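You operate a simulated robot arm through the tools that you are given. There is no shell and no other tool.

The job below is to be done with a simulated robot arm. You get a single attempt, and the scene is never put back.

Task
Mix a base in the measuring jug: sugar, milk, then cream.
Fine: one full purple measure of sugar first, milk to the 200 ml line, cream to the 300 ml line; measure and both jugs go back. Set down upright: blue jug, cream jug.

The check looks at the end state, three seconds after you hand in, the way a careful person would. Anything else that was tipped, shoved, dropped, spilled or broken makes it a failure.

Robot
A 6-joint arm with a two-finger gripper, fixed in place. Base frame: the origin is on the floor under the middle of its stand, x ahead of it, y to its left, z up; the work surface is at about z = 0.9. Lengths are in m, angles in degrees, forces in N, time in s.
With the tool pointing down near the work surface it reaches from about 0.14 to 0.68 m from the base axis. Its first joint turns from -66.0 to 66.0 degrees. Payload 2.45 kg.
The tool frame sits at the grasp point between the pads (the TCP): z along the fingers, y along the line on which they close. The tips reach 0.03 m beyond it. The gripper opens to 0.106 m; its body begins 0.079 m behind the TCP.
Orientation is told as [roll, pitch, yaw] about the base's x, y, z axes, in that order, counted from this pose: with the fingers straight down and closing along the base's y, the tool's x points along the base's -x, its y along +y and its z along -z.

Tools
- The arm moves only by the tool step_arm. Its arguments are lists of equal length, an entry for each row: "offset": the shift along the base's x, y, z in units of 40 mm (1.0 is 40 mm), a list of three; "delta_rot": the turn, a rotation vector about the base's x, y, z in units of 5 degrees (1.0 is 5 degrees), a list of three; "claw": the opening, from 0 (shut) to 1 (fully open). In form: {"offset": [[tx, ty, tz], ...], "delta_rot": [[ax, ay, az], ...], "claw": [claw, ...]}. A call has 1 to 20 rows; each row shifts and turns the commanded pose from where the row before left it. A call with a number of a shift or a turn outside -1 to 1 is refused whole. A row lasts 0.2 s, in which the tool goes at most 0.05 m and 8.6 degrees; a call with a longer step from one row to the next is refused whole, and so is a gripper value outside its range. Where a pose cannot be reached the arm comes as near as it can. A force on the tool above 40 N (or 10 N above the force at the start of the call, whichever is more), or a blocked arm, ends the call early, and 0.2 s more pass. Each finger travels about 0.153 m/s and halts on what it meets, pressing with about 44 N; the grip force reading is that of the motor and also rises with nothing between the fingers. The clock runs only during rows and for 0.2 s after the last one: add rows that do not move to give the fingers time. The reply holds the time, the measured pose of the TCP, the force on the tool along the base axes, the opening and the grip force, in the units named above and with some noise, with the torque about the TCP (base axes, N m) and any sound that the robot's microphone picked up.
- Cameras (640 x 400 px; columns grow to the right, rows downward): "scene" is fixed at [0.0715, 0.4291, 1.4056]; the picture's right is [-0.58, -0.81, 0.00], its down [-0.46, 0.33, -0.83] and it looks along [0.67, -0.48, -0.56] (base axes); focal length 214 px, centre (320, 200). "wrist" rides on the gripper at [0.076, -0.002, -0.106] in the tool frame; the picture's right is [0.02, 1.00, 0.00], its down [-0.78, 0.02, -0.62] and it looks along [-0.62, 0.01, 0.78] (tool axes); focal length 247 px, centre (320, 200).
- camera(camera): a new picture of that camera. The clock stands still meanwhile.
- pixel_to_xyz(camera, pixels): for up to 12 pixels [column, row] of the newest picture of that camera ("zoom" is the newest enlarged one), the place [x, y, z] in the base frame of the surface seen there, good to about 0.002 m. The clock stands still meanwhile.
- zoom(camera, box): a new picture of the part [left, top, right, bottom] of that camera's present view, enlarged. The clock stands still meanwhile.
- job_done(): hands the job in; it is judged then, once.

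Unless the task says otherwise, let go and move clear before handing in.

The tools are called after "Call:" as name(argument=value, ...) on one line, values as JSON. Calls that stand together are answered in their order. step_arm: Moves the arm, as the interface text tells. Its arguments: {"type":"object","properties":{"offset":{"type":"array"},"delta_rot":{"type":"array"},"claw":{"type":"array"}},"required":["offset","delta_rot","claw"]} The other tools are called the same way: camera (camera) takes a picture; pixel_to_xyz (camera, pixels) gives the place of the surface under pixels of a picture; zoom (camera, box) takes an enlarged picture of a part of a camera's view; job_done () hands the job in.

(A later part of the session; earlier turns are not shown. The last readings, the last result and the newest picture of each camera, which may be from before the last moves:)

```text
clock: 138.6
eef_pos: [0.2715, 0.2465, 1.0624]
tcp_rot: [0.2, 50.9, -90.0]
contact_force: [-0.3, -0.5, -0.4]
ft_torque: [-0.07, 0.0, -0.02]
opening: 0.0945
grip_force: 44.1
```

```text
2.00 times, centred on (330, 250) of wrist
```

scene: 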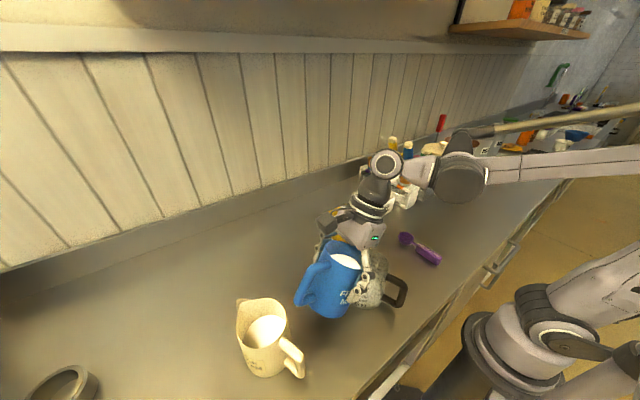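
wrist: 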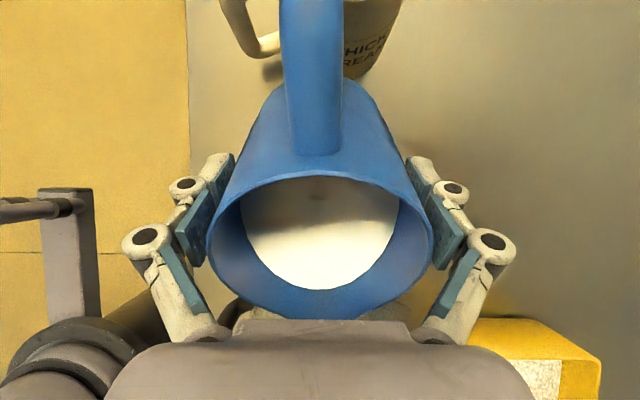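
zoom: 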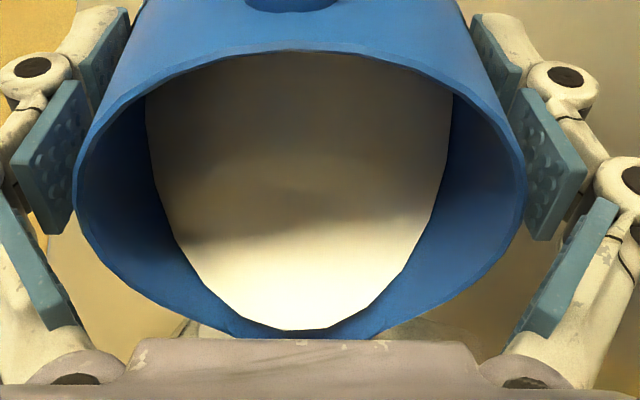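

The milk edge stays at the lip while tilt grew, and the jug's content at zoom (370,320) now looks smooth: milk is flowing. I pause and look closely at the level.

Call:
step_arm(offset=[[0, 0, 0], [0, 0, 0], [0, 0, 0], [0, 0, 0]], delta_rot=[[0, 0, 0], [0, 0, 0], [0, 0, 0], [0, 0, 0]], claw=[0.5, 0.5, 0.5, 0.5])

Call:
zoom(camera="scene", box=[360, 250, 424, 315])

Call:
pixel_to_xyz(camera="zoom", pixels=[[260, 200], [280, 180], [240, 240], [200, 280], [290, 230], [250, 290], [180, 320], [230, 160]])

```text
clock: 139.6
eef_pos: [0.2723, 0.2465, 1.0604]
tcp_rot: [0.2, 50.9, -89.9]
contact_force: [-0.3, -0.8, -1.5]
ft_torque: [-0.03, 0.01, 0.0]
opening: 0.0945
grip_force: 43.6
```

```text
6.15 times, centred on (392, 282) of scene
```

zoom: 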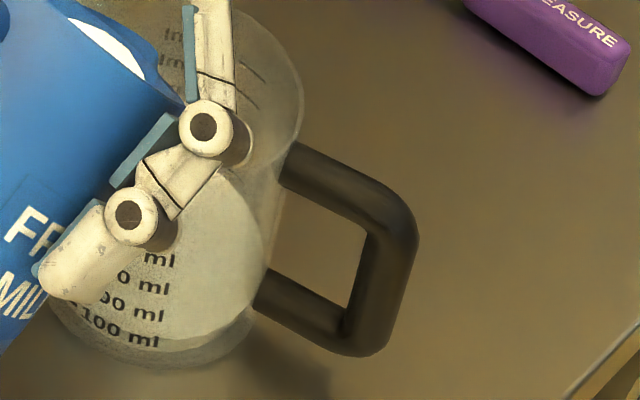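

```text
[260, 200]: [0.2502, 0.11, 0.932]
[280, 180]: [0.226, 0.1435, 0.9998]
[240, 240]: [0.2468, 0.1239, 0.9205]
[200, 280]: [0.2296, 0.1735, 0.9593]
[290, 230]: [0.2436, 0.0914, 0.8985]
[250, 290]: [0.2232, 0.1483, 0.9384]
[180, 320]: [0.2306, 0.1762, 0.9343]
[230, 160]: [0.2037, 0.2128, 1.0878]
```

Milk is in the jug with its surface near the 100 ml label. I wait a second to see whether flow at this tilt has stopped.

Call:
step_arm(offset=[[0, 0, 0], [0, 0, 0], [0, 0, 0], [0, 0, 0], [0, 0, 0]], delta_rot=[[0, 0, 0], [0, 0, 0], [0, 0, 0], [0, 0, 0], [0, 0, 0]], claw=[0.5, 0.5, 0.5, 0.5, 0.5])

Call:
zoom(camera="scene", box=[360, 250, 424, 315])

Call:
pixel_to_xyz(camera="zoom", pixels=[[240, 240], [230, 260], [245, 220], [220, 280], [215, 240], [200, 300], [225, 200], [235, 300]])

```text
clock: 140.8
eef_pos: [0.2722, 0.2483, 1.0613]
tcp_rot: [0.2, 51.0, -89.9]
contact_force: [0.2, -0.2, -1.0]
ft_torque: [-0.04, -0.02, -0.02]
opening: 0.0947
grip_force: 44.5
```

```text
6.15 times, centred on (392, 282) of scene
```

zoom: 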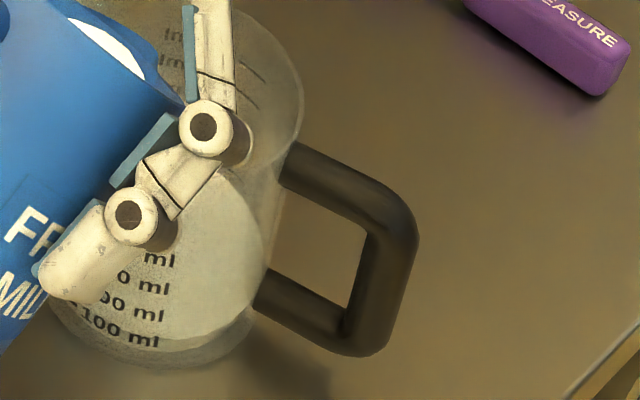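

```text
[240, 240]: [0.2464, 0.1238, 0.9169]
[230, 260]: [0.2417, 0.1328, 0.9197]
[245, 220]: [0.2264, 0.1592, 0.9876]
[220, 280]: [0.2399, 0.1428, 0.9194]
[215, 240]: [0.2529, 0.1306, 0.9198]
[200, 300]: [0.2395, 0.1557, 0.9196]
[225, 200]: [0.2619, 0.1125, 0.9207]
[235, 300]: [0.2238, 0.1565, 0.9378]
```

The surface reads a steady z≈0.9196 (about 125 ml), so flow has stopped at 51°. I tilt 3° more slowly, wait, and read again.

Call:
step_arm(offset=[[0, -0.006, 0.016], [0, -0.006, 0.016], [0, -0.006, 0.016], [0, -0.006, 0.016], [0, -0.006, 0.016], [0, -0.006, 0.016], [0, 0, 0], [0, 0, 0], [0, 0, 0], [0, 0, 0], [0, 0, 0], [0, 0, 0], [0, 0, 0], [0, 0, 0]], delta_rot=[[0.1, 0, 0], [0.1, 0, 0], [0.1, 0, 0], [0.1, 0, 0], [0.1, 0, 0], [0.1, 0, 0], [0, 0, 0], [0, 0, 0], [0, 0, 0], [0, 0, 0], [0, 0, 0], [0, 0, 0], [0, 0, 0], [0, 0, 0]], claw=[0.5, 0.5, 0.5, 0.5, 0.5, 0.5, 0.5, 0.5, 0.5, 0.5, 0.5, 0.5, 0.5, 0.5])

Call:
zoom(camera="scene", box=[360, 250, 424, 315])

Call:
pixel_to_xyz(camera="zoom", pixels=[[240, 240], [230, 260], [215, 240], [220, 280], [200, 300], [225, 200], [210, 220], [190, 250]])

```text
clock: 143.8
eef_pos: [0.272, 0.2455, 1.0653]
tcp_rot: [0.2, 54.0, -89.9]
contact_force: [-0.3, 0.4, -1.2]
ft_torque: [-0.06, -0.02, 0.0]
opening: 0.0944
grip_force: 44.4
```

```text
6.15 times, centred on (392, 282) of scene
```

zoom: 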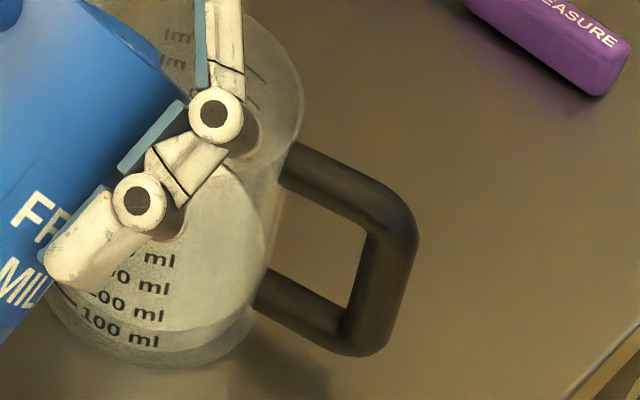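

```text
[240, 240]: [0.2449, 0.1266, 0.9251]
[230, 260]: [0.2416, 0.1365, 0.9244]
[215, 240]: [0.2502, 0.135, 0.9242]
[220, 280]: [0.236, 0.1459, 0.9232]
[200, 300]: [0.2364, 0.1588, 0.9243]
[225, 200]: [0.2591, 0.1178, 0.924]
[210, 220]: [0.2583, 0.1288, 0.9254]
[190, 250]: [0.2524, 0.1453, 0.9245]
```

The level rose to z≈0.9243. The depth picks on the jug wall work at some pixels, so I try reading the heights of the printed marks directly with a closer zoom.

Call:
zoom(camera="scene", box=[345, 285, 377, 313])

Call:
pixel_to_xyz(camera="zoom", pixels=[[150, 235], [200, 250], [250, 265], [300, 280], [340, 290], [230, 180], [300, 200], [340, 150], [300, 110], [350, 330], [200, 330], [100, 250]])

```text
14.29 times, centred on (361, 299) of scene
```

zoom: 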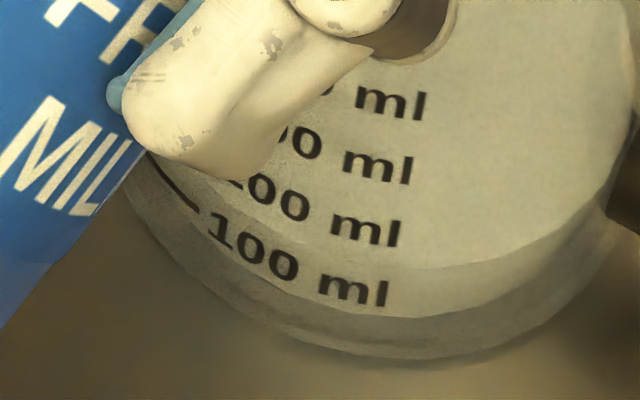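

```text
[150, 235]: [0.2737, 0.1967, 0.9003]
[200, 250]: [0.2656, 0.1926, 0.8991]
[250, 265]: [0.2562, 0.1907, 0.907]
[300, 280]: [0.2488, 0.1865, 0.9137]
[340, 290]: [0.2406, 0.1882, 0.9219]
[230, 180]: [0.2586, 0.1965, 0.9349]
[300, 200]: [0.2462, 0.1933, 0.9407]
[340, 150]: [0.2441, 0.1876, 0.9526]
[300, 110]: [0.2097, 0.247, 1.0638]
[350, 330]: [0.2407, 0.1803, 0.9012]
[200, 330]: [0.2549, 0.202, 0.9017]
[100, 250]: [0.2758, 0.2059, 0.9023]
```

The zoom shows the milk surface's near edge (about (360,260)) roughly midway between the "100 ml" and "200 ml" prints, agreeing with ~150 ml. I tilt 3° more and read again.

Call:
step_arm(offset=[[0, -0.007, 0.016], [0, -0.007, 0.016], [0, -0.007, 0.016], [0, -0.007, 0.016], [0, -0.007, 0.016], [0, -0.007, 0.016], [0, 0, 0], [0, 0, 0], [0, 0, 0], [0, 0, 0], [0, 0, 0], [0, 0, 0], [0, 0, 0], [0, 0, 0]], delta_rot=[[0.1, 0, 0], [0.1, 0, 0], [0.1, 0, 0], [0.1, 0, 0], [0.1, 0, 0], [0.1, 0, 0], [0, 0, 0], [0, 0, 0], [0, 0, 0], [0, 0, 0], [0, 0, 0], [0, 0, 0], [0, 0, 0], [0, 0, 0]], claw=[0.5, 0.5, 0.5, 0.5, 0.5, 0.5, 0.5, 0.5, 0.5, 0.5, 0.5, 0.5, 0.5, 0.5])

Call:
zoom(camera="scene", box=[360, 250, 424, 315])

Call:
pixel_to_xyz(camera="zoom", pixels=[[240, 240], [230, 260], [215, 240], [220, 280], [200, 300], [225, 210], [215, 225], [200, 265]])

Call:
zoom(camera="scene", box=[345, 285, 377, 313])

```text
clock: 146.8
eef_pos: [0.2723, 0.2431, 1.0693]
tcp_rot: [0.2, 57.0, -89.9]
contact_force: [-0.3, 0.3, -1.0]
ft_torque: [0.01, -0.02, -0.01]
opening: 0.0945
grip_force: 44.3
```

```text
6.15 times, centred on (392, 282) of scene
```

zoom: 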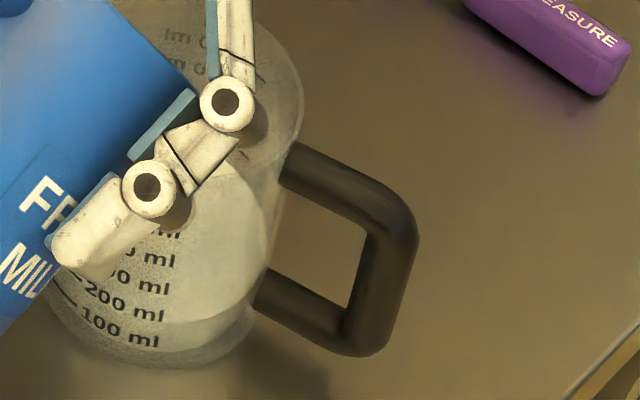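

```text
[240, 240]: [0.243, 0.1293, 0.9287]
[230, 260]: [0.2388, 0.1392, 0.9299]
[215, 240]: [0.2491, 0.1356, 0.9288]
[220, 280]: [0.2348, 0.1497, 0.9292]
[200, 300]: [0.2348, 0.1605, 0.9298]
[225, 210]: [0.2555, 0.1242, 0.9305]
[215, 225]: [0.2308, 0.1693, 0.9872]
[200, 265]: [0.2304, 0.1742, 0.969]
```

```text
14.29 times, centred on (361, 299) of scene
```

zoom: 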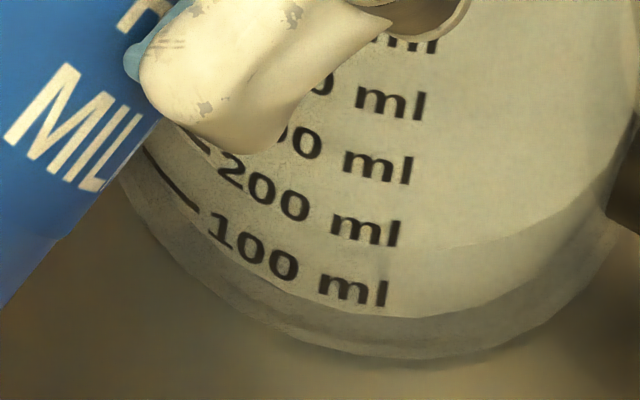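

The surface reads z≈0.9293 and its near edge lies just below the "200 ml" print, so I am close. I stop here, return the jug upright over the measuring jug, and move it aside for a clear view before the last correction.

Call:
step_arm(offset=[[0, 0.05, -0.1], [0, 0.05, -0.12], [0, 0.04, -0.14], [0, 0.02, -0.15], [0, 0, 0], [0, 0, 0], [0, 0, 0.2], [0, 0, 0.3], [0, 0, 0.4], [0, 0, 0.4], [0, 0, 0.4], [0, 0, 0.2], [0, 0, 0]], delta_rot=[[-0.8, 0, 0], [-1, 0, 0], [-1, 0, 0], [-1, 0, 0], [-1, 0, 0], [-1, 0, 0], [-1, 0, 0], [-1, 0, 0], [-1, 0, 0], [-1, 0, 0], [-1, 0, 0], [-0.6, 0, 0], [0, 0, 0]], claw=[0.5, 0.5, 0.5, 0.5, 0.5, 0.5, 0.5, 0.5, 0.5, 0.5, 0.5, 0.5, 0.5])

Call:
camera(camera="scene")

Call:
camera(camera="wrist")

```text
clock: 149.6
eef_pos: [0.2715, 0.249, 1.1249]
tcp_rot: [0.1, -0.1, -89.8]
contact_force: [-0.1, -1.0, -0.6]
ft_torque: [0.01, 0.02, 0.0]
opening: 0.0946
grip_force: 43.9
```

```text
taken
```

scene: 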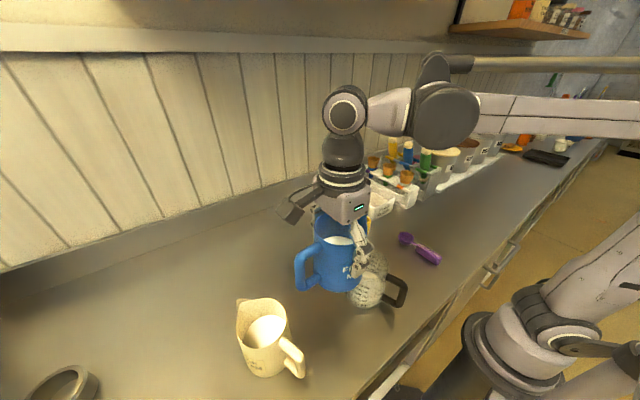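

```text
taken
```

wrist: 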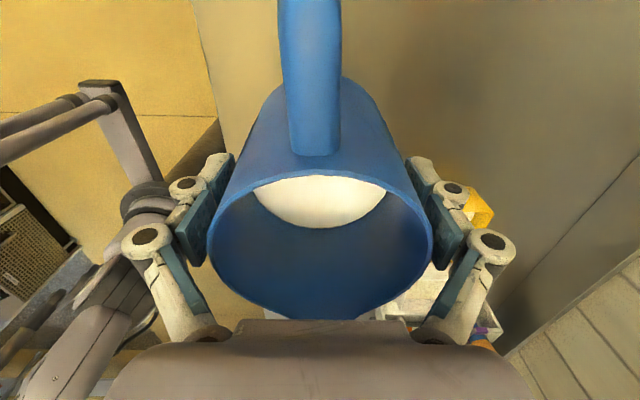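

The jug is upright again with milk left. I shift it 0.15 m toward +x so the scene camera sees the measuring jug unobstructed.

Call:
step_arm(offset=[[0.2, 0, 0], [0.5, 0, 0], [0.6, 0, 0], [0.7, 0, 0], [0.7, 0, 0], [0.6, 0, 0], [0.4, 0, 0], [0.2, 0, 0], [0, 0, 0]], delta_rot=[[0, 0, 0], [0, 0, 0], [0, 0, 0], [0, 0, 0], [0, 0, 0], [0, 0, 0], [0, 0, 0], [0, 0, 0], [0, 0, 0]], claw=[0.5, 0.5, 0.5, 0.5, 0.5, 0.5, 0.5, 0.5, 0.5])

Call:
zoom(camera="scene", box=[335, 240, 415, 315])

Call:
zoom(camera="scene", box=[340, 275, 392, 313])

```text
clock: 151.6
eef_pos: [0.4292, 0.2494, 1.1244]
tcp_rot: [0.1, 0.1, -89.9]
contact_force: [-0.7, 0.3, -0.4]
ft_torque: [-0.04, 0.06, 0.01]
opening: 0.0946
grip_force: 43.9
```

```text
5.33 times, centred on (375, 278) of scene
```

zoom: 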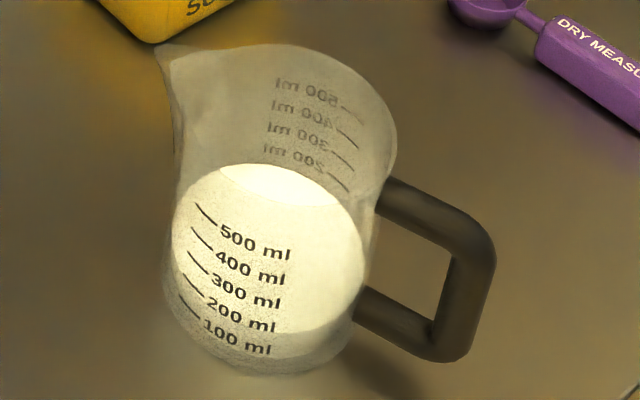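

```text
10.53 times, centred on (366, 294) of scene
```

zoom: 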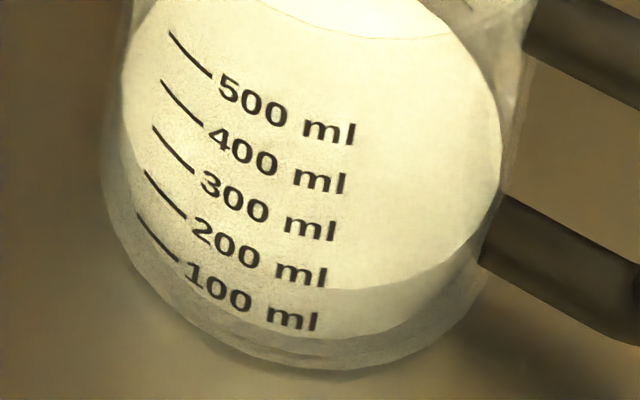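

Now the measuring jug is fully visible: the milk's far edge sits just under the mirrored "200 ml" on the back wall, and the near edge lies around the front "200 ml". I zoom in on both edges to read them precisely.

Call:
zoom(camera="scene", box=[346, 288, 378, 308])

Call:
zoom(camera="scene", box=[356, 256, 388, 276])

Call:
pixel_to_xyz(camera="zoom", pixels=[[100, 300], [200, 320], [300, 350], [400, 380], [150, 350], [250, 380], [150, 170], [300, 200], [450, 250], [500, 300], [520, 330], [200, 240]])

```text
16.00 times, centred on (362, 298) of scene
```

zoom: 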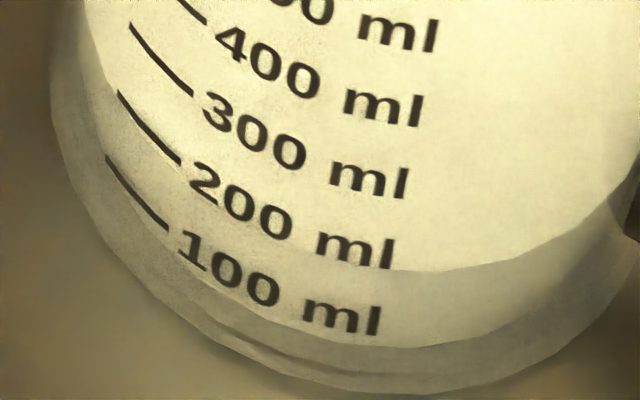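

```text
16.00 times, centred on (372, 266) of scene
```

zoom: 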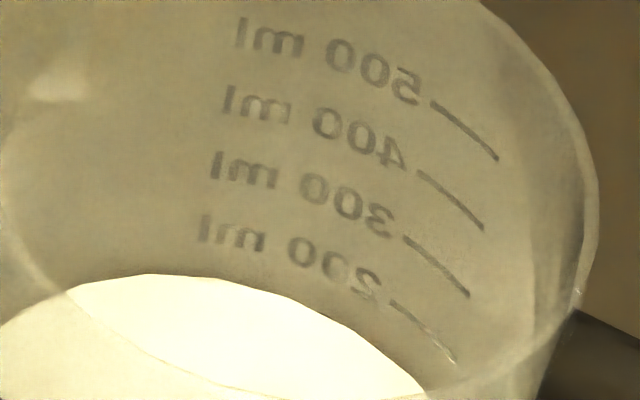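

```text
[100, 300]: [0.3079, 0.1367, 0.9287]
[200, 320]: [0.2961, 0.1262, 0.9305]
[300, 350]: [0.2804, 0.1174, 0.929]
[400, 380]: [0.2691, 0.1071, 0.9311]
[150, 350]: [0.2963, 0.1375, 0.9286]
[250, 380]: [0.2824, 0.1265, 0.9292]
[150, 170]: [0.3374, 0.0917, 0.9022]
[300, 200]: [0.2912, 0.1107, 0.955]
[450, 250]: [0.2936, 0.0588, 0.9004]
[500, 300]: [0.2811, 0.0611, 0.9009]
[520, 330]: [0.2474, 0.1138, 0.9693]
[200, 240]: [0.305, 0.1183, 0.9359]
```

Using the near and far edges together (wall parallax) and the fitted circle (centre (0.2665,0.151), inner radius 0.0436), the lines work out to 100 ml: 0.9216, 200 ml: 0.9382, 300 ml: 0.9553. The milk at 0.929 is only about 145 ml, so I must pour roughly 54 ml more: I bring the jug back over.

Call:
step_arm(offset=[[-0.2, 0, 0], [-0.5, 0, 0], [-0.6, 0, 0], [-0.7, 0, 0], [-0.7, 0, 0], [-0.6, 0, 0], [-0.45, 0, 0], [-0.25, 0, 0], [0, 0, 0]], delta_rot=[[0, 0, 0], [0, 0, 0], [0, 0, 0], [0, 0, 0], [0, 0, 0], [0, 0, 0], [0, 0, 0], [0, 0, 0], [0, 0, 0]], claw=[0.5, 0.5, 0.5, 0.5, 0.5, 0.5, 0.5, 0.5, 0.5])

Call:
step_arm(offset=[[0, 0.02, -0.2], [0, 0.02, -0.3], [0, 0, -0.4], [0, 0, -0.4], [0, 0, -0.2], [0, 0, 0], [0, 0, 0], [0, 0, 0], [0, 0, 0], [0, -0.03, 0.03], [0, -0.03, 0.03], [0, -0.03, 0.03], [0, -0.03, 0.03], [0, 0, 0]], delta_rot=[[0.6, 0, 0], [0.9, 0, 0], [1, 0, 0], [1, 0, 0], [1, 0, 0], [1, 0, 0], [1, 0, 0], [1, 0, 0], [1, 0, 0], [1, 0, 0], [0.8, 0, 0], [0.5, 0, 0], [0.4, 0, 0], [0, 0, 0]], claw=[0.5, 0.5, 0.5, 0.5, 0.5, 0.5, 0.5, 0.5, 0.5, 0.5, 0.5, 0.5, 0.5, 0.5])

Call:
zoom(camera="scene", box=[300, 210, 420, 320])

```text
clock: 153.6
eef_pos: [0.2666, 0.249, 1.1264]
tcp_rot: [0.2, -0.1, -89.9]
contact_force: [0.0, 0.0, -1.4]
ft_torque: [-0.02, 0.0, 0.01]
opening: 0.0947
grip_force: 44.5
```

```text
clock: 156.6
eef_pos: [0.2682, 0.2466, 1.0692]
tcp_rot: [0.2, 56.1, -89.8]
contact_force: [-0.4, -1.6, -0.3]
ft_torque: [-0.04, 0.0, 0.01]
opening: 0.0945
grip_force: 44.6
```

```text
3.64 times, centred on (360, 265) of scene
```

zoom: 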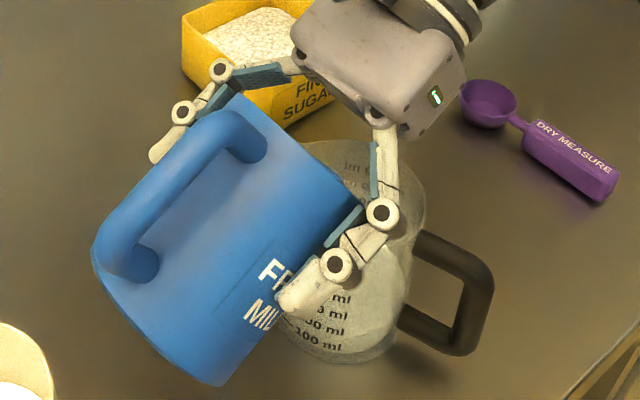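

Back at 56° with the spout over the jug. I tilt slowly to 60.5°, wait for equilibrium, and read the surface.

Call:
step_arm(offset=[[0, -0.008, 0.015], [0, -0.008, 0.015], [0, -0.008, 0.015], [0, -0.008, 0.015], [0, -0.008, 0.015], [0, -0.008, 0.015], [0, -0.008, 0.015], [0, -0.008, 0.015], [0, -0.008, 0.015], [0, 0, 0], [0, 0, 0], [0, 0, 0], [0, 0, 0], [0, 0, 0], [0, 0, 0], [0, 0, 0], [0, 0, 0]], delta_rot=[[0.1, 0, 0], [0.1, 0, 0], [0.1, 0, 0], [0.1, 0, 0], [0.1, 0, 0], [0.1, 0, 0], [0.1, 0, 0], [0.1, 0, 0], [0.1, 0, 0], [0, 0, 0], [0, 0, 0], [0, 0, 0], [0, 0, 0], [0, 0, 0], [0, 0, 0], [0, 0, 0], [0, 0, 0]], claw=[0.5, 0.5, 0.5, 0.5, 0.5, 0.5, 0.5, 0.5, 0.5, 0.5, 0.5, 0.5, 0.5, 0.5, 0.5, 0.5, 0.5])

Call:
zoom(camera="scene", box=[360, 250, 424, 315])

Call:
pixel_to_xyz(camera="zoom", pixels=[[240, 240], [230, 260], [220, 250], [220, 280], [210, 290], [235, 225], [225, 235], [245, 215], [210, 270], [230, 280], [200, 300], [240, 260]])

```text
clock: 160.2
eef_pos: [0.2686, 0.2443, 1.0746]
tcp_rot: [0.2, 60.5, -89.8]
contact_force: [0.0, -0.6, -1.1]
ft_torque: [-0.03, -0.03, -0.02]
opening: 0.0944
grip_force: 43.8
```

```text
6.15 times, centred on (392, 282) of scene
```

zoom: 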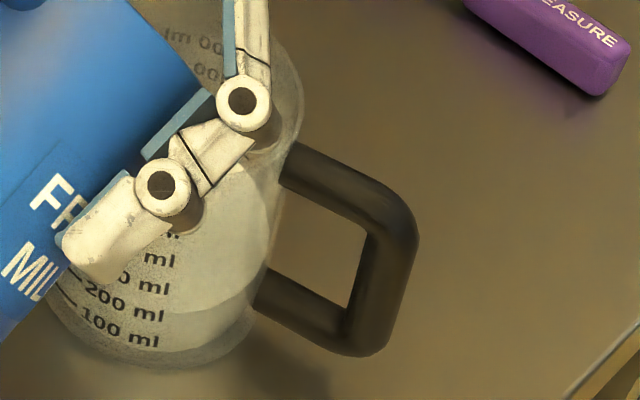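

```text
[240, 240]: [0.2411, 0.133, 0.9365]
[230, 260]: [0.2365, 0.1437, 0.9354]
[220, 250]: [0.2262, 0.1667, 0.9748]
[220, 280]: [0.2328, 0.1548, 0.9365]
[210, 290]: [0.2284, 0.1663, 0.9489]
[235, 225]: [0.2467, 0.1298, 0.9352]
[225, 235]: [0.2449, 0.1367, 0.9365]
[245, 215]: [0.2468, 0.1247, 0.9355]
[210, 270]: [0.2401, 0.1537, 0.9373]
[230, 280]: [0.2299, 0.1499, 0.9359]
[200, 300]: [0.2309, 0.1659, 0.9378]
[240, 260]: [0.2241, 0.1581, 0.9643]
```

Average surface z≈0.9361 (≈186 ml); about 2 mm more is needed. I tilt another 1°, wait, and read.

Call:
step_arm(offset=[[0, -0.008, 0.015], [0, -0.008, 0.015], [0, 0, 0], [0, 0, 0], [0, 0, 0], [0, 0, 0], [0, 0, 0], [0, 0, 0], [0, 0, 0], [0, 0, 0]], delta_rot=[[0.1, 0, 0], [0.1, 0, 0], [0, 0, 0], [0, 0, 0], [0, 0, 0], [0, 0, 0], [0, 0, 0], [0, 0, 0], [0, 0, 0], [0, 0, 0]], claw=[0.5, 0.5, 0.5, 0.5, 0.5, 0.5, 0.5, 0.5, 0.5, 0.5])

Call:
zoom(camera="scene", box=[360, 250, 424, 315])

Call:
pixel_to_xyz(camera="zoom", pixels=[[240, 240], [230, 260], [225, 255], [220, 280], [235, 235], [235, 225], [225, 235], [245, 215], [230, 245], [230, 280], [225, 270], [238, 250]])

```text
clock: 162.4
eef_pos: [0.2688, 0.2436, 1.0763]
tcp_rot: [0.3, 61.5, -89.7]
contact_force: [0.3, 0.0, -0.2]
ft_torque: [-0.02, 0.0, 0.0]
opening: 0.0945
grip_force: 44.8
```

```text
6.15 times, centred on (392, 282) of scene
```

zoom: 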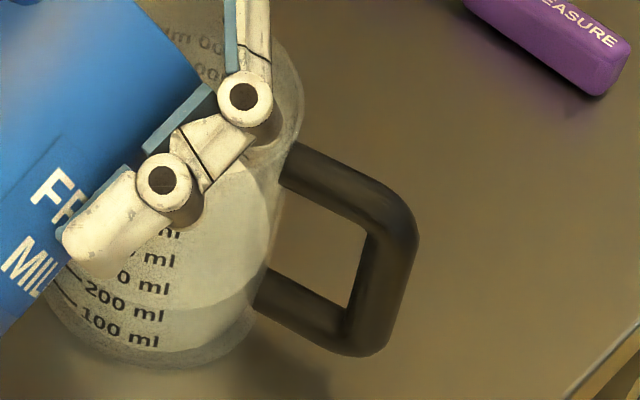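

```text
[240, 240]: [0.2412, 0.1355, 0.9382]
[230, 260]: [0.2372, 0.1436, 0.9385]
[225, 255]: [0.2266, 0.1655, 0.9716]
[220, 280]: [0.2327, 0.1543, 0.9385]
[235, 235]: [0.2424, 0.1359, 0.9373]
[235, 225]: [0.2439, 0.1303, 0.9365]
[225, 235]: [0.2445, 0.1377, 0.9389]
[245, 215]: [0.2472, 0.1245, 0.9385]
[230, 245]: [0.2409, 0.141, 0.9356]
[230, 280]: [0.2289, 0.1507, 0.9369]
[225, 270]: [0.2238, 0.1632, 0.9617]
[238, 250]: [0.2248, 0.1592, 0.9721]
```

Now the surface averages z≈0.9376 (≈195 ml). I return the jug upright, move it aside and check against the lines with a clear view.

Call:
step_arm(offset=[[0, 0.05, -0.1], [0, 0.05, -0.12], [0, 0.05, -0.14], [0, 0.02, -0.15], [0, 0, 0], [0, 0, 0], [0, 0, 0.2], [0, 0, 0.3], [0, 0, 0.35], [0, 0, 0.4], [0, 0, 0.35], [0, 0, 0.2], [0, 0, 0]], delta_rot=[[-1, 0, 0], [-1, 0, 0], [-1, 0, 0], [-1, 0, 0], [-1, 0, 0], [-1, 0, 0], [-1, 0, 0], [-1, 0, 0], [-1, 0, 0], [-1, 0, 0], [-1, 0, 0], [-1, 0, 0], [-0.3, 0, 0]], claw=[0.5, 0.5, 0.5, 0.5, 0.5, 0.5, 0.5, 0.5, 0.5, 0.5, 0.5, 0.5, 0.5])

Call:
step_arm(offset=[[0.2, 0, 0], [0.5, 0, 0], [0.6, 0, 0], [0.7, 0, 0], [0.7, 0, 0], [0.6, 0, 0], [0.45, 0, 0], [0.25, 0, 0], [0, 0, 0]], delta_rot=[[0, 0, 0], [0, 0, 0], [0, 0, 0], [0, 0, 0], [0, 0, 0], [0, 0, 0], [0, 0, 0], [0, 0, 0], [0, 0, 0]], claw=[0.5, 0.5, 0.5, 0.5, 0.5, 0.5, 0.5, 0.5, 0.5])

Call:
camera(camera="scene")

Call:
zoom(camera="scene", box=[346, 288, 378, 308])

Call:
zoom(camera="scene", box=[356, 256, 388, 276])

Call:
pixel_to_xyz(camera="zoom", pixels=[[100, 300], [150, 300], [200, 320], [250, 350], [300, 350], [350, 380], [100, 350], [150, 350], [200, 370], [250, 380], [50, 330], [300, 385]])

```text
clock: 165.2
eef_pos: [0.2679, 0.2507, 1.1282]
tcp_rot: [0.1, 0.0, -90.1]
contact_force: [0.2, -0.3, -0.4]
ft_torque: [-0.05, -0.02, -0.05]
opening: 0.0944
grip_force: 43.5
```

```text
clock: 167.2
eef_pos: [0.4291, 0.2528, 1.1267]
tcp_rot: [0.1, -0.1, -89.9]
contact_force: [0.3, 0.3, -0.3]
ft_torque: [-0.03, 0.0, 0.04]
opening: 0.0947
grip_force: 44.5
```

```text
taken
```

scene: 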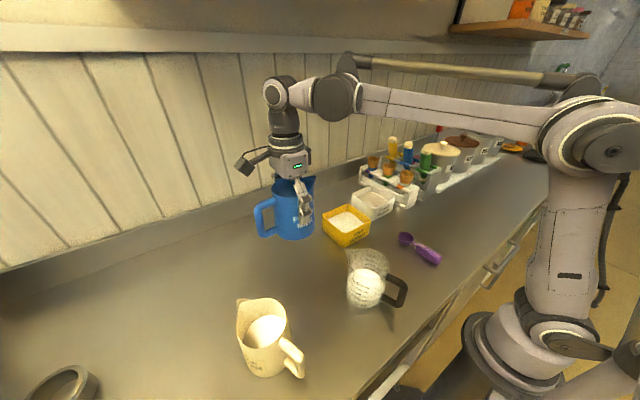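

```text
16.00 times, centred on (362, 298) of scene
```

zoom: 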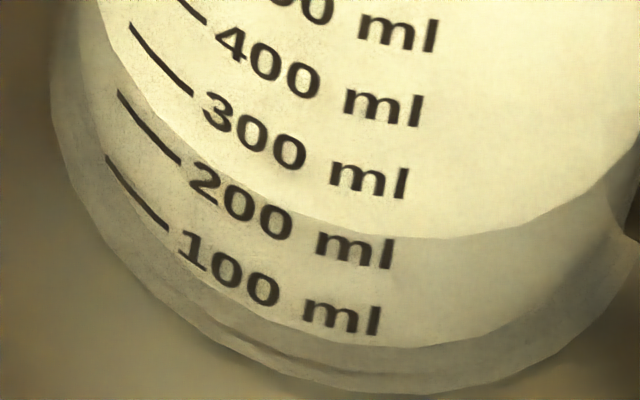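

```text
16.00 times, centred on (372, 266) of scene
```

zoom: 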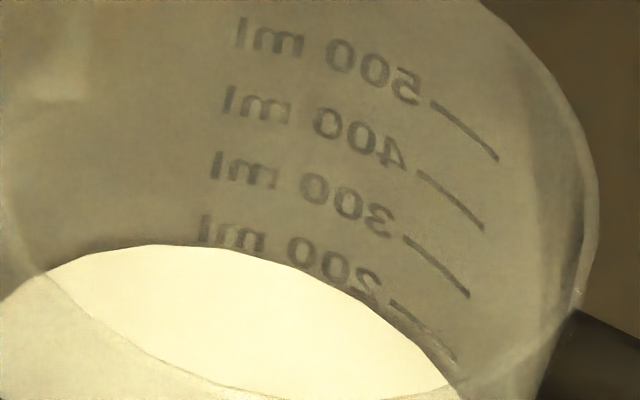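

```text
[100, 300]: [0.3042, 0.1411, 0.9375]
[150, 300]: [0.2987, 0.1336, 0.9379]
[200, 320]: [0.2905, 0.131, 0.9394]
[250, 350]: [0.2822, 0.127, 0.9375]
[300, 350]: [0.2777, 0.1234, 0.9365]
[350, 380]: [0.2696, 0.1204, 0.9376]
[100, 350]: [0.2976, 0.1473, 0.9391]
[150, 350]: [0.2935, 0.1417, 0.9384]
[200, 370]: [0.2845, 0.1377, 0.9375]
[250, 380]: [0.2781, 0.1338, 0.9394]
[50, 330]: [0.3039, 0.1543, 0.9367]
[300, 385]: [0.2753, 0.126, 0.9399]
```

The clear view gives z≈0.9381 (depth) and about 194–198 ml from the front and back marks, so the milk is at the 200 ml line. I carry the blue jug back, turning it to its original yaw of 18°.

Call:
step_arm(offset=[[0, 0, 0], [0.04, -0.02, 0], [0.05, -0.02, 0], [0.05, -0.02, 0], [0.05, -0.02, 0], [0.05, -0.02, 0], [0.05, -0.02, 0], [0.05, -0.02, 0], [0.05, -0.02, 0], [0.05, -0.02, 0], [0.05, -0.02, 0], [0.05, -0.02, 0], [0.05, -0.02, 0], [0.05, -0.02, 0], [0.05, -0.02, 0], [0.05, -0.02, 0], [0.05, -0.02, 0], [0.05, -0.02, 0], [0.045, -0.02, 0], [0, 0, 0]], delta_rot=[[0, 0, 0.4], [0, 0, 0.8], [0, 0, 1], [0, 0, 1], [0, 0, 1], [0, 0, 1], [0, 0, 1], [0, 0, 1], [0, 0, 1], [0, 0, 1], [0, 0, 1], [0, 0, 1], [0, 0, 1], [0, 0, 1], [0, 0, 1], [0, 0, 1], [0, 0, 1], [0, 0, 1], [0, 0, 1], [0, 0, 1]], claw=[0.5, 0.5, 0.5, 0.5, 0.5, 0.5, 0.5, 0.5, 0.5, 0.5, 0.5, 0.5, 0.5, 0.5, 0.5, 0.5, 0.5, 0.5, 0.5, 0.5])

Call:
step_arm(offset=[[0, 0, 0], [0, 0, 0], [0, 0, 0], [0, 0, 0]], delta_rot=[[0, 0, 1], [0, 0, 1], [0, 0, 0.38], [0, 0, 0]], claw=[0.5, 0.5, 0.5, 0.5])

Call:
camera(camera="scene")

```text
clock: 171.4
eef_pos: [0.4646, 0.2358, 1.1295]
tcp_rot: [0.1, 0.0, 6.2]
contact_force: [-0.5, -0.3, -1.8]
ft_torque: [0.02, -0.02, 0.03]
opening: 0.0944
grip_force: 44.0
```

```text
clock: 172.4
eef_pos: [0.4638, 0.2356, 1.128]
tcp_rot: [0.1, 0.0, 18.0]
contact_force: [-0.7, -0.3, -1.2]
ft_torque: [0.02, 0.01, -0.01]
opening: 0.0943
grip_force: 44.1
```

```text
taken
```

scene: 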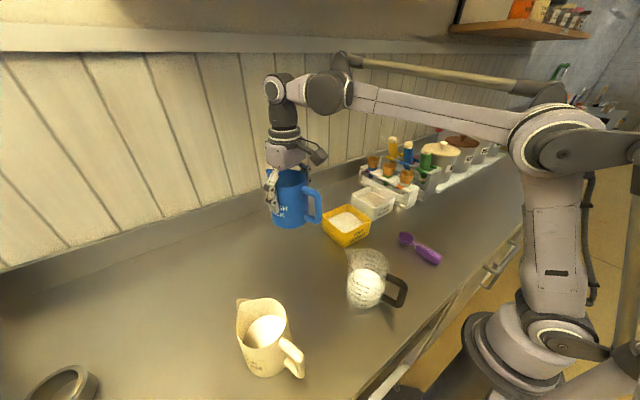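

The blue jug hangs upright above its place. I lower it to about 12 mm above the counter, correcting 3 mm in y.

Call:
step_arm(offset=[[0, 0.04, -0.3], [0, 0.04, -0.6], [0, 0, -0.8], [0, 0, -0.8], [0, 0, -0.6], [0, 0, -0.4], [0, 0, -0.15], [0, 0, 0]], delta_rot=[[0, 0, 0], [0, 0, 0], [0, 0, 0], [0, 0, 0], [0, 0, 0], [0, 0, 0], [0, 0, 0], [0, 0, 0]], claw=[0.5, 0.5, 0.5, 0.5, 0.5, 0.5, 0.5, 0.5])

Call:
zoom(camera="scene", box=[250, 190, 340, 275])

```text
clock: 174.2
eef_pos: [0.4633, 0.2395, 0.9828]
tcp_rot: [0.2, 0.0, 18.0]
contact_force: [-0.2, -0.3, -1.2]
ft_torque: [0.02, -0.01, 0.02]
opening: 0.0947
grip_force: 43.7
```

```text
4.71 times, centred on (295, 232) of scene
```

zoom: 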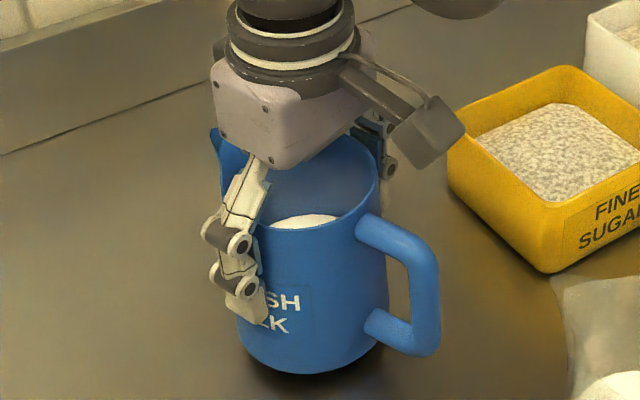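

About 12 mm to go. I lower in small rows until contact.

Call:
step_arm(offset=[[0, 0, -0.06], [0, 0, -0.06], [0, 0, -0.06], [0, 0, -0.05], [0, 0, 0]], delta_rot=[[0, 0, 0], [0, 0, 0], [0, 0, 0], [0, 0, 0], [0, 0, 0]], claw=[0.5, 0.5, 0.5, 0.5, 0.5])

Call:
step_arm(offset=[[0, 0, -0.025], [0, 0, -0.025], [0, 0, 0]], delta_rot=[[0, 0, 0], [0, 0, 0], [0, 0, 0]], claw=[0.5, 0.5, 0.5])

```text
clock: 175.4
eef_pos: [0.463, 0.2397, 0.9725]
tcp_rot: [0.1, 0.0, 18.1]
contact_force: [-1.3, -0.1, -1.4]
ft_torque: [0.02, 0.0, -0.01]
opening: 0.0946
grip_force: 43.8
```

```text
clock: 176.2
eef_pos: [0.4655, 0.2403, 0.9712]
tcp_rot: [0.1, 0.0, 18.0]
contact_force: [0.5, 0.6, 1.5]
ft_torque: [0.11, 0.1, -0.06]
opening: 0.0947
grip_force: 43.8
```

The vertical force turned positive (+1.5 N), so the base is just touching. One more half-millimetre, then release.

Call:
step_arm(offset=[[0, 0, -0.015], [0, 0, 0]], delta_rot=[[0, 0, 0], [0, 0, 0]], claw=[0.5, 0.5])

Call:
step_arm(offset=[[0, 0, 0], [0, 0, 0], [0, 0, 0], [0, 0, 0]], delta_rot=[[0, 0, 0], [0, 0, 0], [0, 0, 0], [0, 0, 0]], claw=[0.92, 1, 1, 1])

Call:
zoom(camera="scene", box=[250, 190, 340, 275])

Call:
camera(camera="wrist")

```text
clock: 176.8
eef_pos: [0.4641, 0.2398, 0.9716]
tcp_rot: [0.1, 0.1, 17.9]
contact_force: [2.3, 1.8, 7.2]
ft_torque: [0.23, 0.16, -0.09]
opening: 0.0947
grip_force: 43.7
```

```text
clock: 177.8
eef_pos: [0.4641, 0.2391, 0.9713]
tcp_rot: [0.1, 0.0, 18.0]
contact_force: [0.1, -0.1, 0.8]
ft_torque: [0.01, -0.02, 0.0]
opening: 0.1061
grip_force: 0.0
```

```text
4.71 times, centred on (295, 232) of scene
```

zoom: 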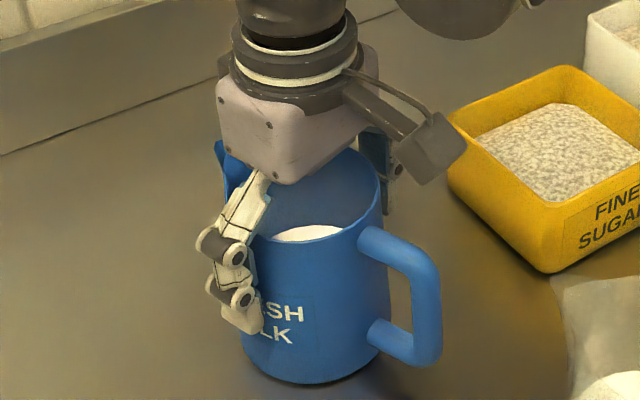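

```text
taken
```

wrist: 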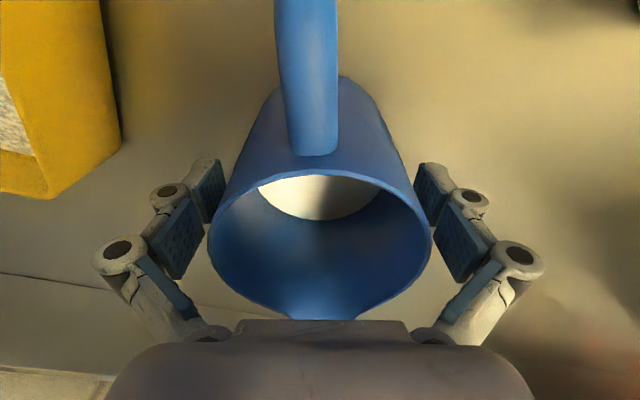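

Released cleanly; the blue jug stands upright. I rise straight up and check its final place.

Call:
step_arm(offset=[[0, 0, 0.4], [0, 0, 0.7], [0, 0, 0.9], [0, 0, 0.9], [0, 0, 0.9], [0, 0, 0.7], [0, 0, 0]], delta_rot=[[0, 0, 0], [0, 0, 0], [0, 0, 0], [0, 0, 0], [0, 0, 0], [0, 0, 0], [0, 0, 0]], claw=[1, 1, 1, 1, 1, 1, 1])

Call:
zoom(camera="scene", box=[262, 210, 342, 275])

Call:
camera(camera="scene")

```text
clock: 179.4
eef_pos: [0.4658, 0.2408, 1.1509]
tcp_rot: [-0.1, -0.1, 18.0]
contact_force: [-0.4, -0.3, 0.0]
ft_torque: [0.02, -0.01, -0.02]
opening: 0.1058
grip_force: 0.1
```

```text
6.15 times, centred on (302, 242) of scene
```

zoom: 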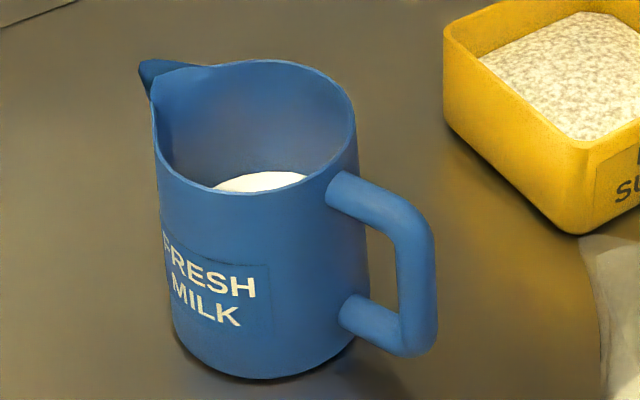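

```text
taken
```

scene: 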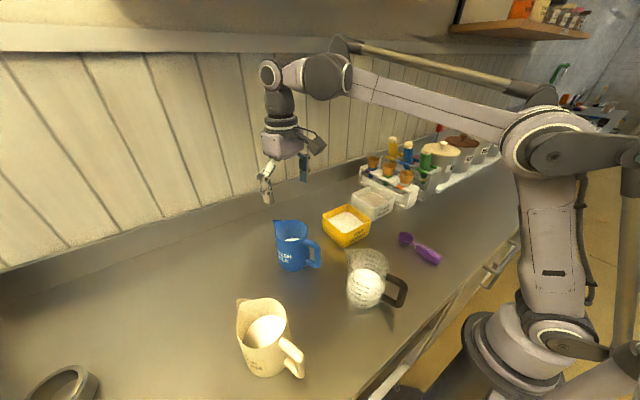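

The blue jug is back in place to within a couple of millimetres, upright. Now I measure the cream jug.

Call:
zoom(camera="scene", box=[222, 290, 318, 385])

Call:
pixel_to_xyz(camera="zoom", pixels=[[145, 60], [160, 45], [250, 45], [310, 100], [130, 180], [200, 235], [270, 210], [230, 160], [350, 220], [380, 330], [300, 380], [160, 300]])

```text
4.21 times, centred on (270, 338) of scene
```

zoom: 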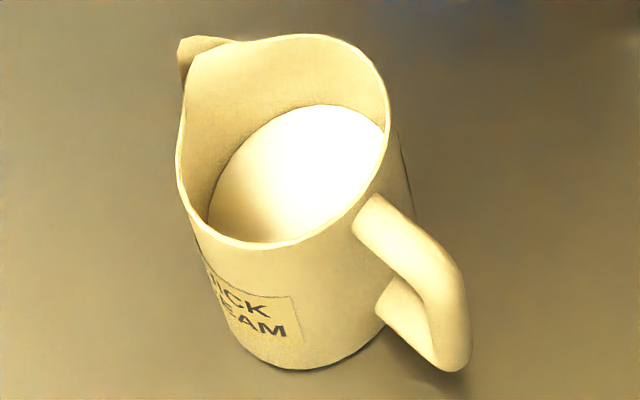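

```text
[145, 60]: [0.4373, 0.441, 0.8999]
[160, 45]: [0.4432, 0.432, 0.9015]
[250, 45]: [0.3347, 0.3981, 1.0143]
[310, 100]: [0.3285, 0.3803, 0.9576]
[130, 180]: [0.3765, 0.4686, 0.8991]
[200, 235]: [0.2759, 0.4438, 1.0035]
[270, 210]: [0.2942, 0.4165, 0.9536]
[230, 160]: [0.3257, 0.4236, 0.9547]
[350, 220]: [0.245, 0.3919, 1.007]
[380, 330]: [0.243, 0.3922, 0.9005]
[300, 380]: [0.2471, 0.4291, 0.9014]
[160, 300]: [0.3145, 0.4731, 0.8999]
```

The cream jug has the same shape: rim centre about (0.2865,0.4025), cream surface z≈0.954. I move above it, keeping yaw 18°.

Call:
step_arm(offset=[[-0.3, 0.3, 0.1], [-0.5, 0.45, 0.1], [-0.6, 0.55, 0.1], [-0.65, 0.6, 0.1], [-0.65, 0.6, 0], [-0.65, 0.6, 0], [-0.6, 0.5, 0], [-0.53, 0.44, 0], [0, 0, 0]], delta_rot=[[0, 0, 0], [0, 0, 0], [0, 0, 0], [0, 0, 0], [0, 0, 0], [0, 0, 0], [0, 0, 0], [0, 0, 0], [0, 0, 0]], claw=[1, 1, 1, 1, 1, 1, 1, 1, 1])

Call:
camera(camera="wrist")

Call:
pixel_to_xyz(camera="wrist", pixels=[[280, 95], [361, 93], [320, 90], [321, 157], [316, 30], [317, 10]])

```text
clock: 181.4
eef_pos: [0.2843, 0.4018, 1.1661]
tcp_rot: [0.1, 0.0, 18.0]
contact_force: [-0.7, -0.2, -0.5]
ft_torque: [0.01, 0.01, -0.03]
opening: 0.106
grip_force: 0.0
```

```text
taken
```

wrist: 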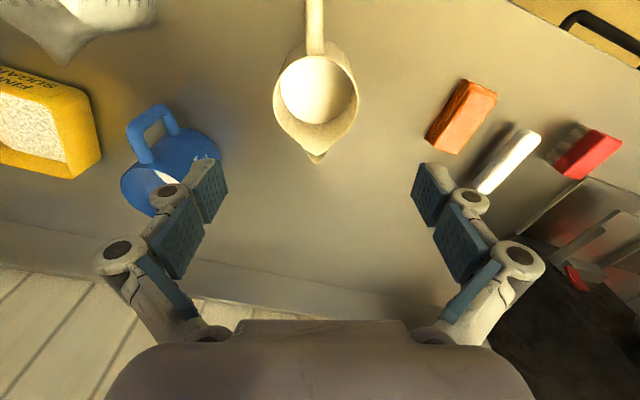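

```text
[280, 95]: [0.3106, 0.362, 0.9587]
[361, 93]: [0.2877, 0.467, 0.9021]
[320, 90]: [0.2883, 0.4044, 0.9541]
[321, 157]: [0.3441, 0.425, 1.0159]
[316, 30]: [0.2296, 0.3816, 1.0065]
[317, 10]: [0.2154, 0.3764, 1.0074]
```

The jug sits about 4 mm to the left of the tool centre (centre column ≈316). There is an orange sponge nearby at (462,115); I check its position for finger clearance.

Call:
pixel_to_xyz(camera="wrist", pixels=[[426, 137], [450, 152], [460, 82], [496, 95], [462, 115], [479, 190], [540, 130], [560, 165], [275, 90], [357, 95], [290, 130], [345, 128]])

Call:
zoom(camera="wrist", box=[240, 0, 400, 180])

```text
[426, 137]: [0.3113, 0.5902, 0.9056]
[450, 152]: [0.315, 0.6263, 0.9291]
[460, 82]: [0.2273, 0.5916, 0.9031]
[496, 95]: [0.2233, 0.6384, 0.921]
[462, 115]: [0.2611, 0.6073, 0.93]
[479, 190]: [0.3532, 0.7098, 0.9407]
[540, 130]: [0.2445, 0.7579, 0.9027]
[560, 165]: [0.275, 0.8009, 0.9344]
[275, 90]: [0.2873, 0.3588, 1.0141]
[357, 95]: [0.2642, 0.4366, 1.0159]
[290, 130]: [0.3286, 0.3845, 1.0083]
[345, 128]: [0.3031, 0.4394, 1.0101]
```

```text
2.22 times, centred on (320, 90) of wrist
```

zoom: 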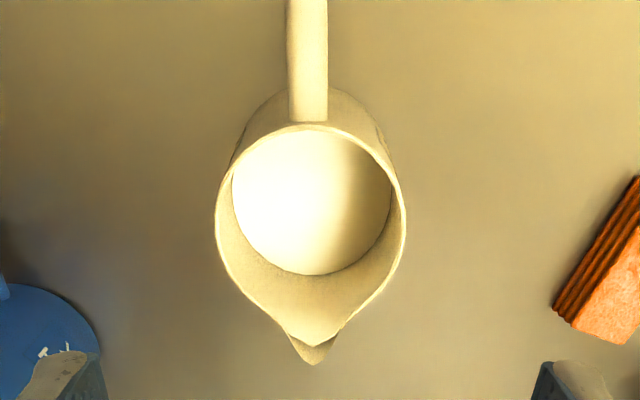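

The sponge is far off (y ≥ 0.59). I shift 3 mm and descend partway, then re-check centring.

Call:
step_arm(offset=[[0.01, -0.073, -0.7], [0, 0, -0.8], [0, 0, -0.7], [0, 0, -0.4], [0, 0, 0]], delta_rot=[[0, 0, 0], [0, 0, 0], [0, 0, 0], [0, 0, 0], [0, 0, 0]], claw=[1, 1, 1, 1, 1])

Call:
camera(camera="wrist")

Call:
camera(camera="scene")

```text
clock: 182.6
eef_pos: [0.2856, 0.3964, 1.0629]
tcp_rot: [0.0, 0.0, 17.9]
contact_force: [0.4, -0.3, 0.1]
ft_torque: [-0.02, -0.01, 0.02]
opening: 0.1062
grip_force: 0.0
```

```text
taken
```

wrist: 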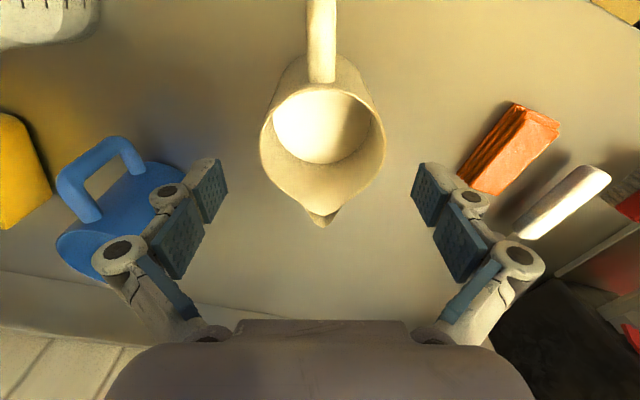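

```text
taken
```

scene: 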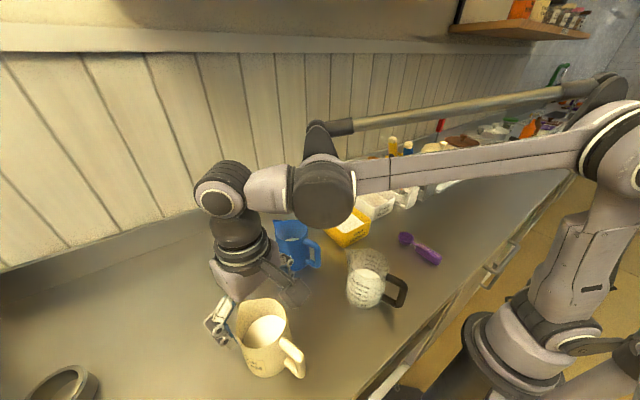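

Centred well (columns 261–385). I descend to z≈0.970.

Call:
step_arm(offset=[[-0.01, 0.025, -0.6], [0, 0, -0.6], [0, 0, -0.6], [0, 0, -0.53], [0, 0, 0]], delta_rot=[[0, 0, 0], [0, 0, 0], [0, 0, 0], [0, 0, 0], [0, 0, 0]], claw=[1, 1, 1, 1, 1])

Call:
camera(camera="wrist")

```text
clock: 183.8
eef_pos: [0.2844, 0.3969, 0.9686]
tcp_rot: [0.1, 0.1, 18.0]
contact_force: [-0.4, 0.2, 0.0]
ft_torque: [0.01, -0.03, -0.02]
opening: 0.1058
grip_force: 0.1
```

```text
taken
```

wrist: 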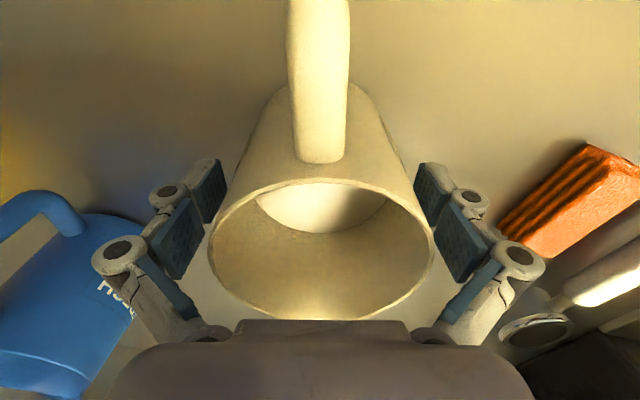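

The jug is well centred between open fingers with no contact. I close on it and do an 8 mm test lift.

Call:
step_arm(offset=[[0, 0, 0], [0, 0, 0], [0, 0, 0], [0, 0, 0], [0, 0, 0], [0, 0, 0]], delta_rot=[[0, 0, 0], [0, 0, 0], [0, 0, 0], [0, 0, 0], [0, 0, 0], [0, 0, 0]], claw=[0.95, 0.9, 0.85, 0.8, 0.7, 0.5])

Call:
step_arm(offset=[[0, 0, 0.1], [0, 0, 0.1], [0, 0, 0], [0, 0, 0]], delta_rot=[[0, 0, 0], [0, 0, 0], [0, 0, 0], [0, 0, 0]], claw=[0.5, 0.5, 0.5, 0.5])

Call:
camera(camera="wrist")

```text
clock: 185.2
eef_pos: [0.2829, 0.3976, 0.9682]
tcp_rot: [0.1, 0.0, 17.9]
contact_force: [0.7, 1.5, 15.6]
ft_torque: [0.0, -0.1, 0.02]
opening: 0.0948
grip_force: 43.8
```

```text
clock: 186.2
eef_pos: [0.2842, 0.3982, 0.9765]
tcp_rot: [0.2, -0.1, 18.0]
contact_force: [-0.2, 0.4, -1.0]
ft_torque: [-0.01, -0.03, 0.01]
opening: 0.0948
grip_force: 44.9
```

```text
taken
```

wrist: 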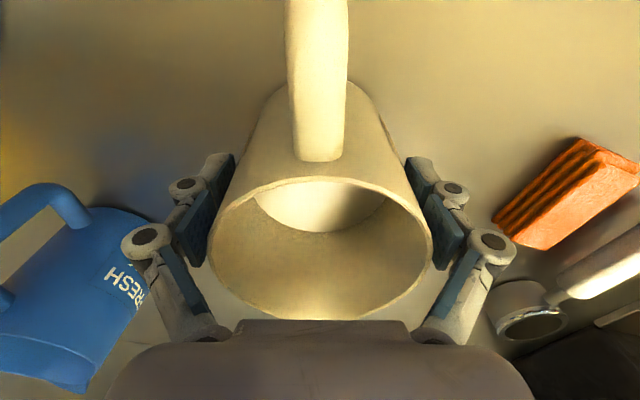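

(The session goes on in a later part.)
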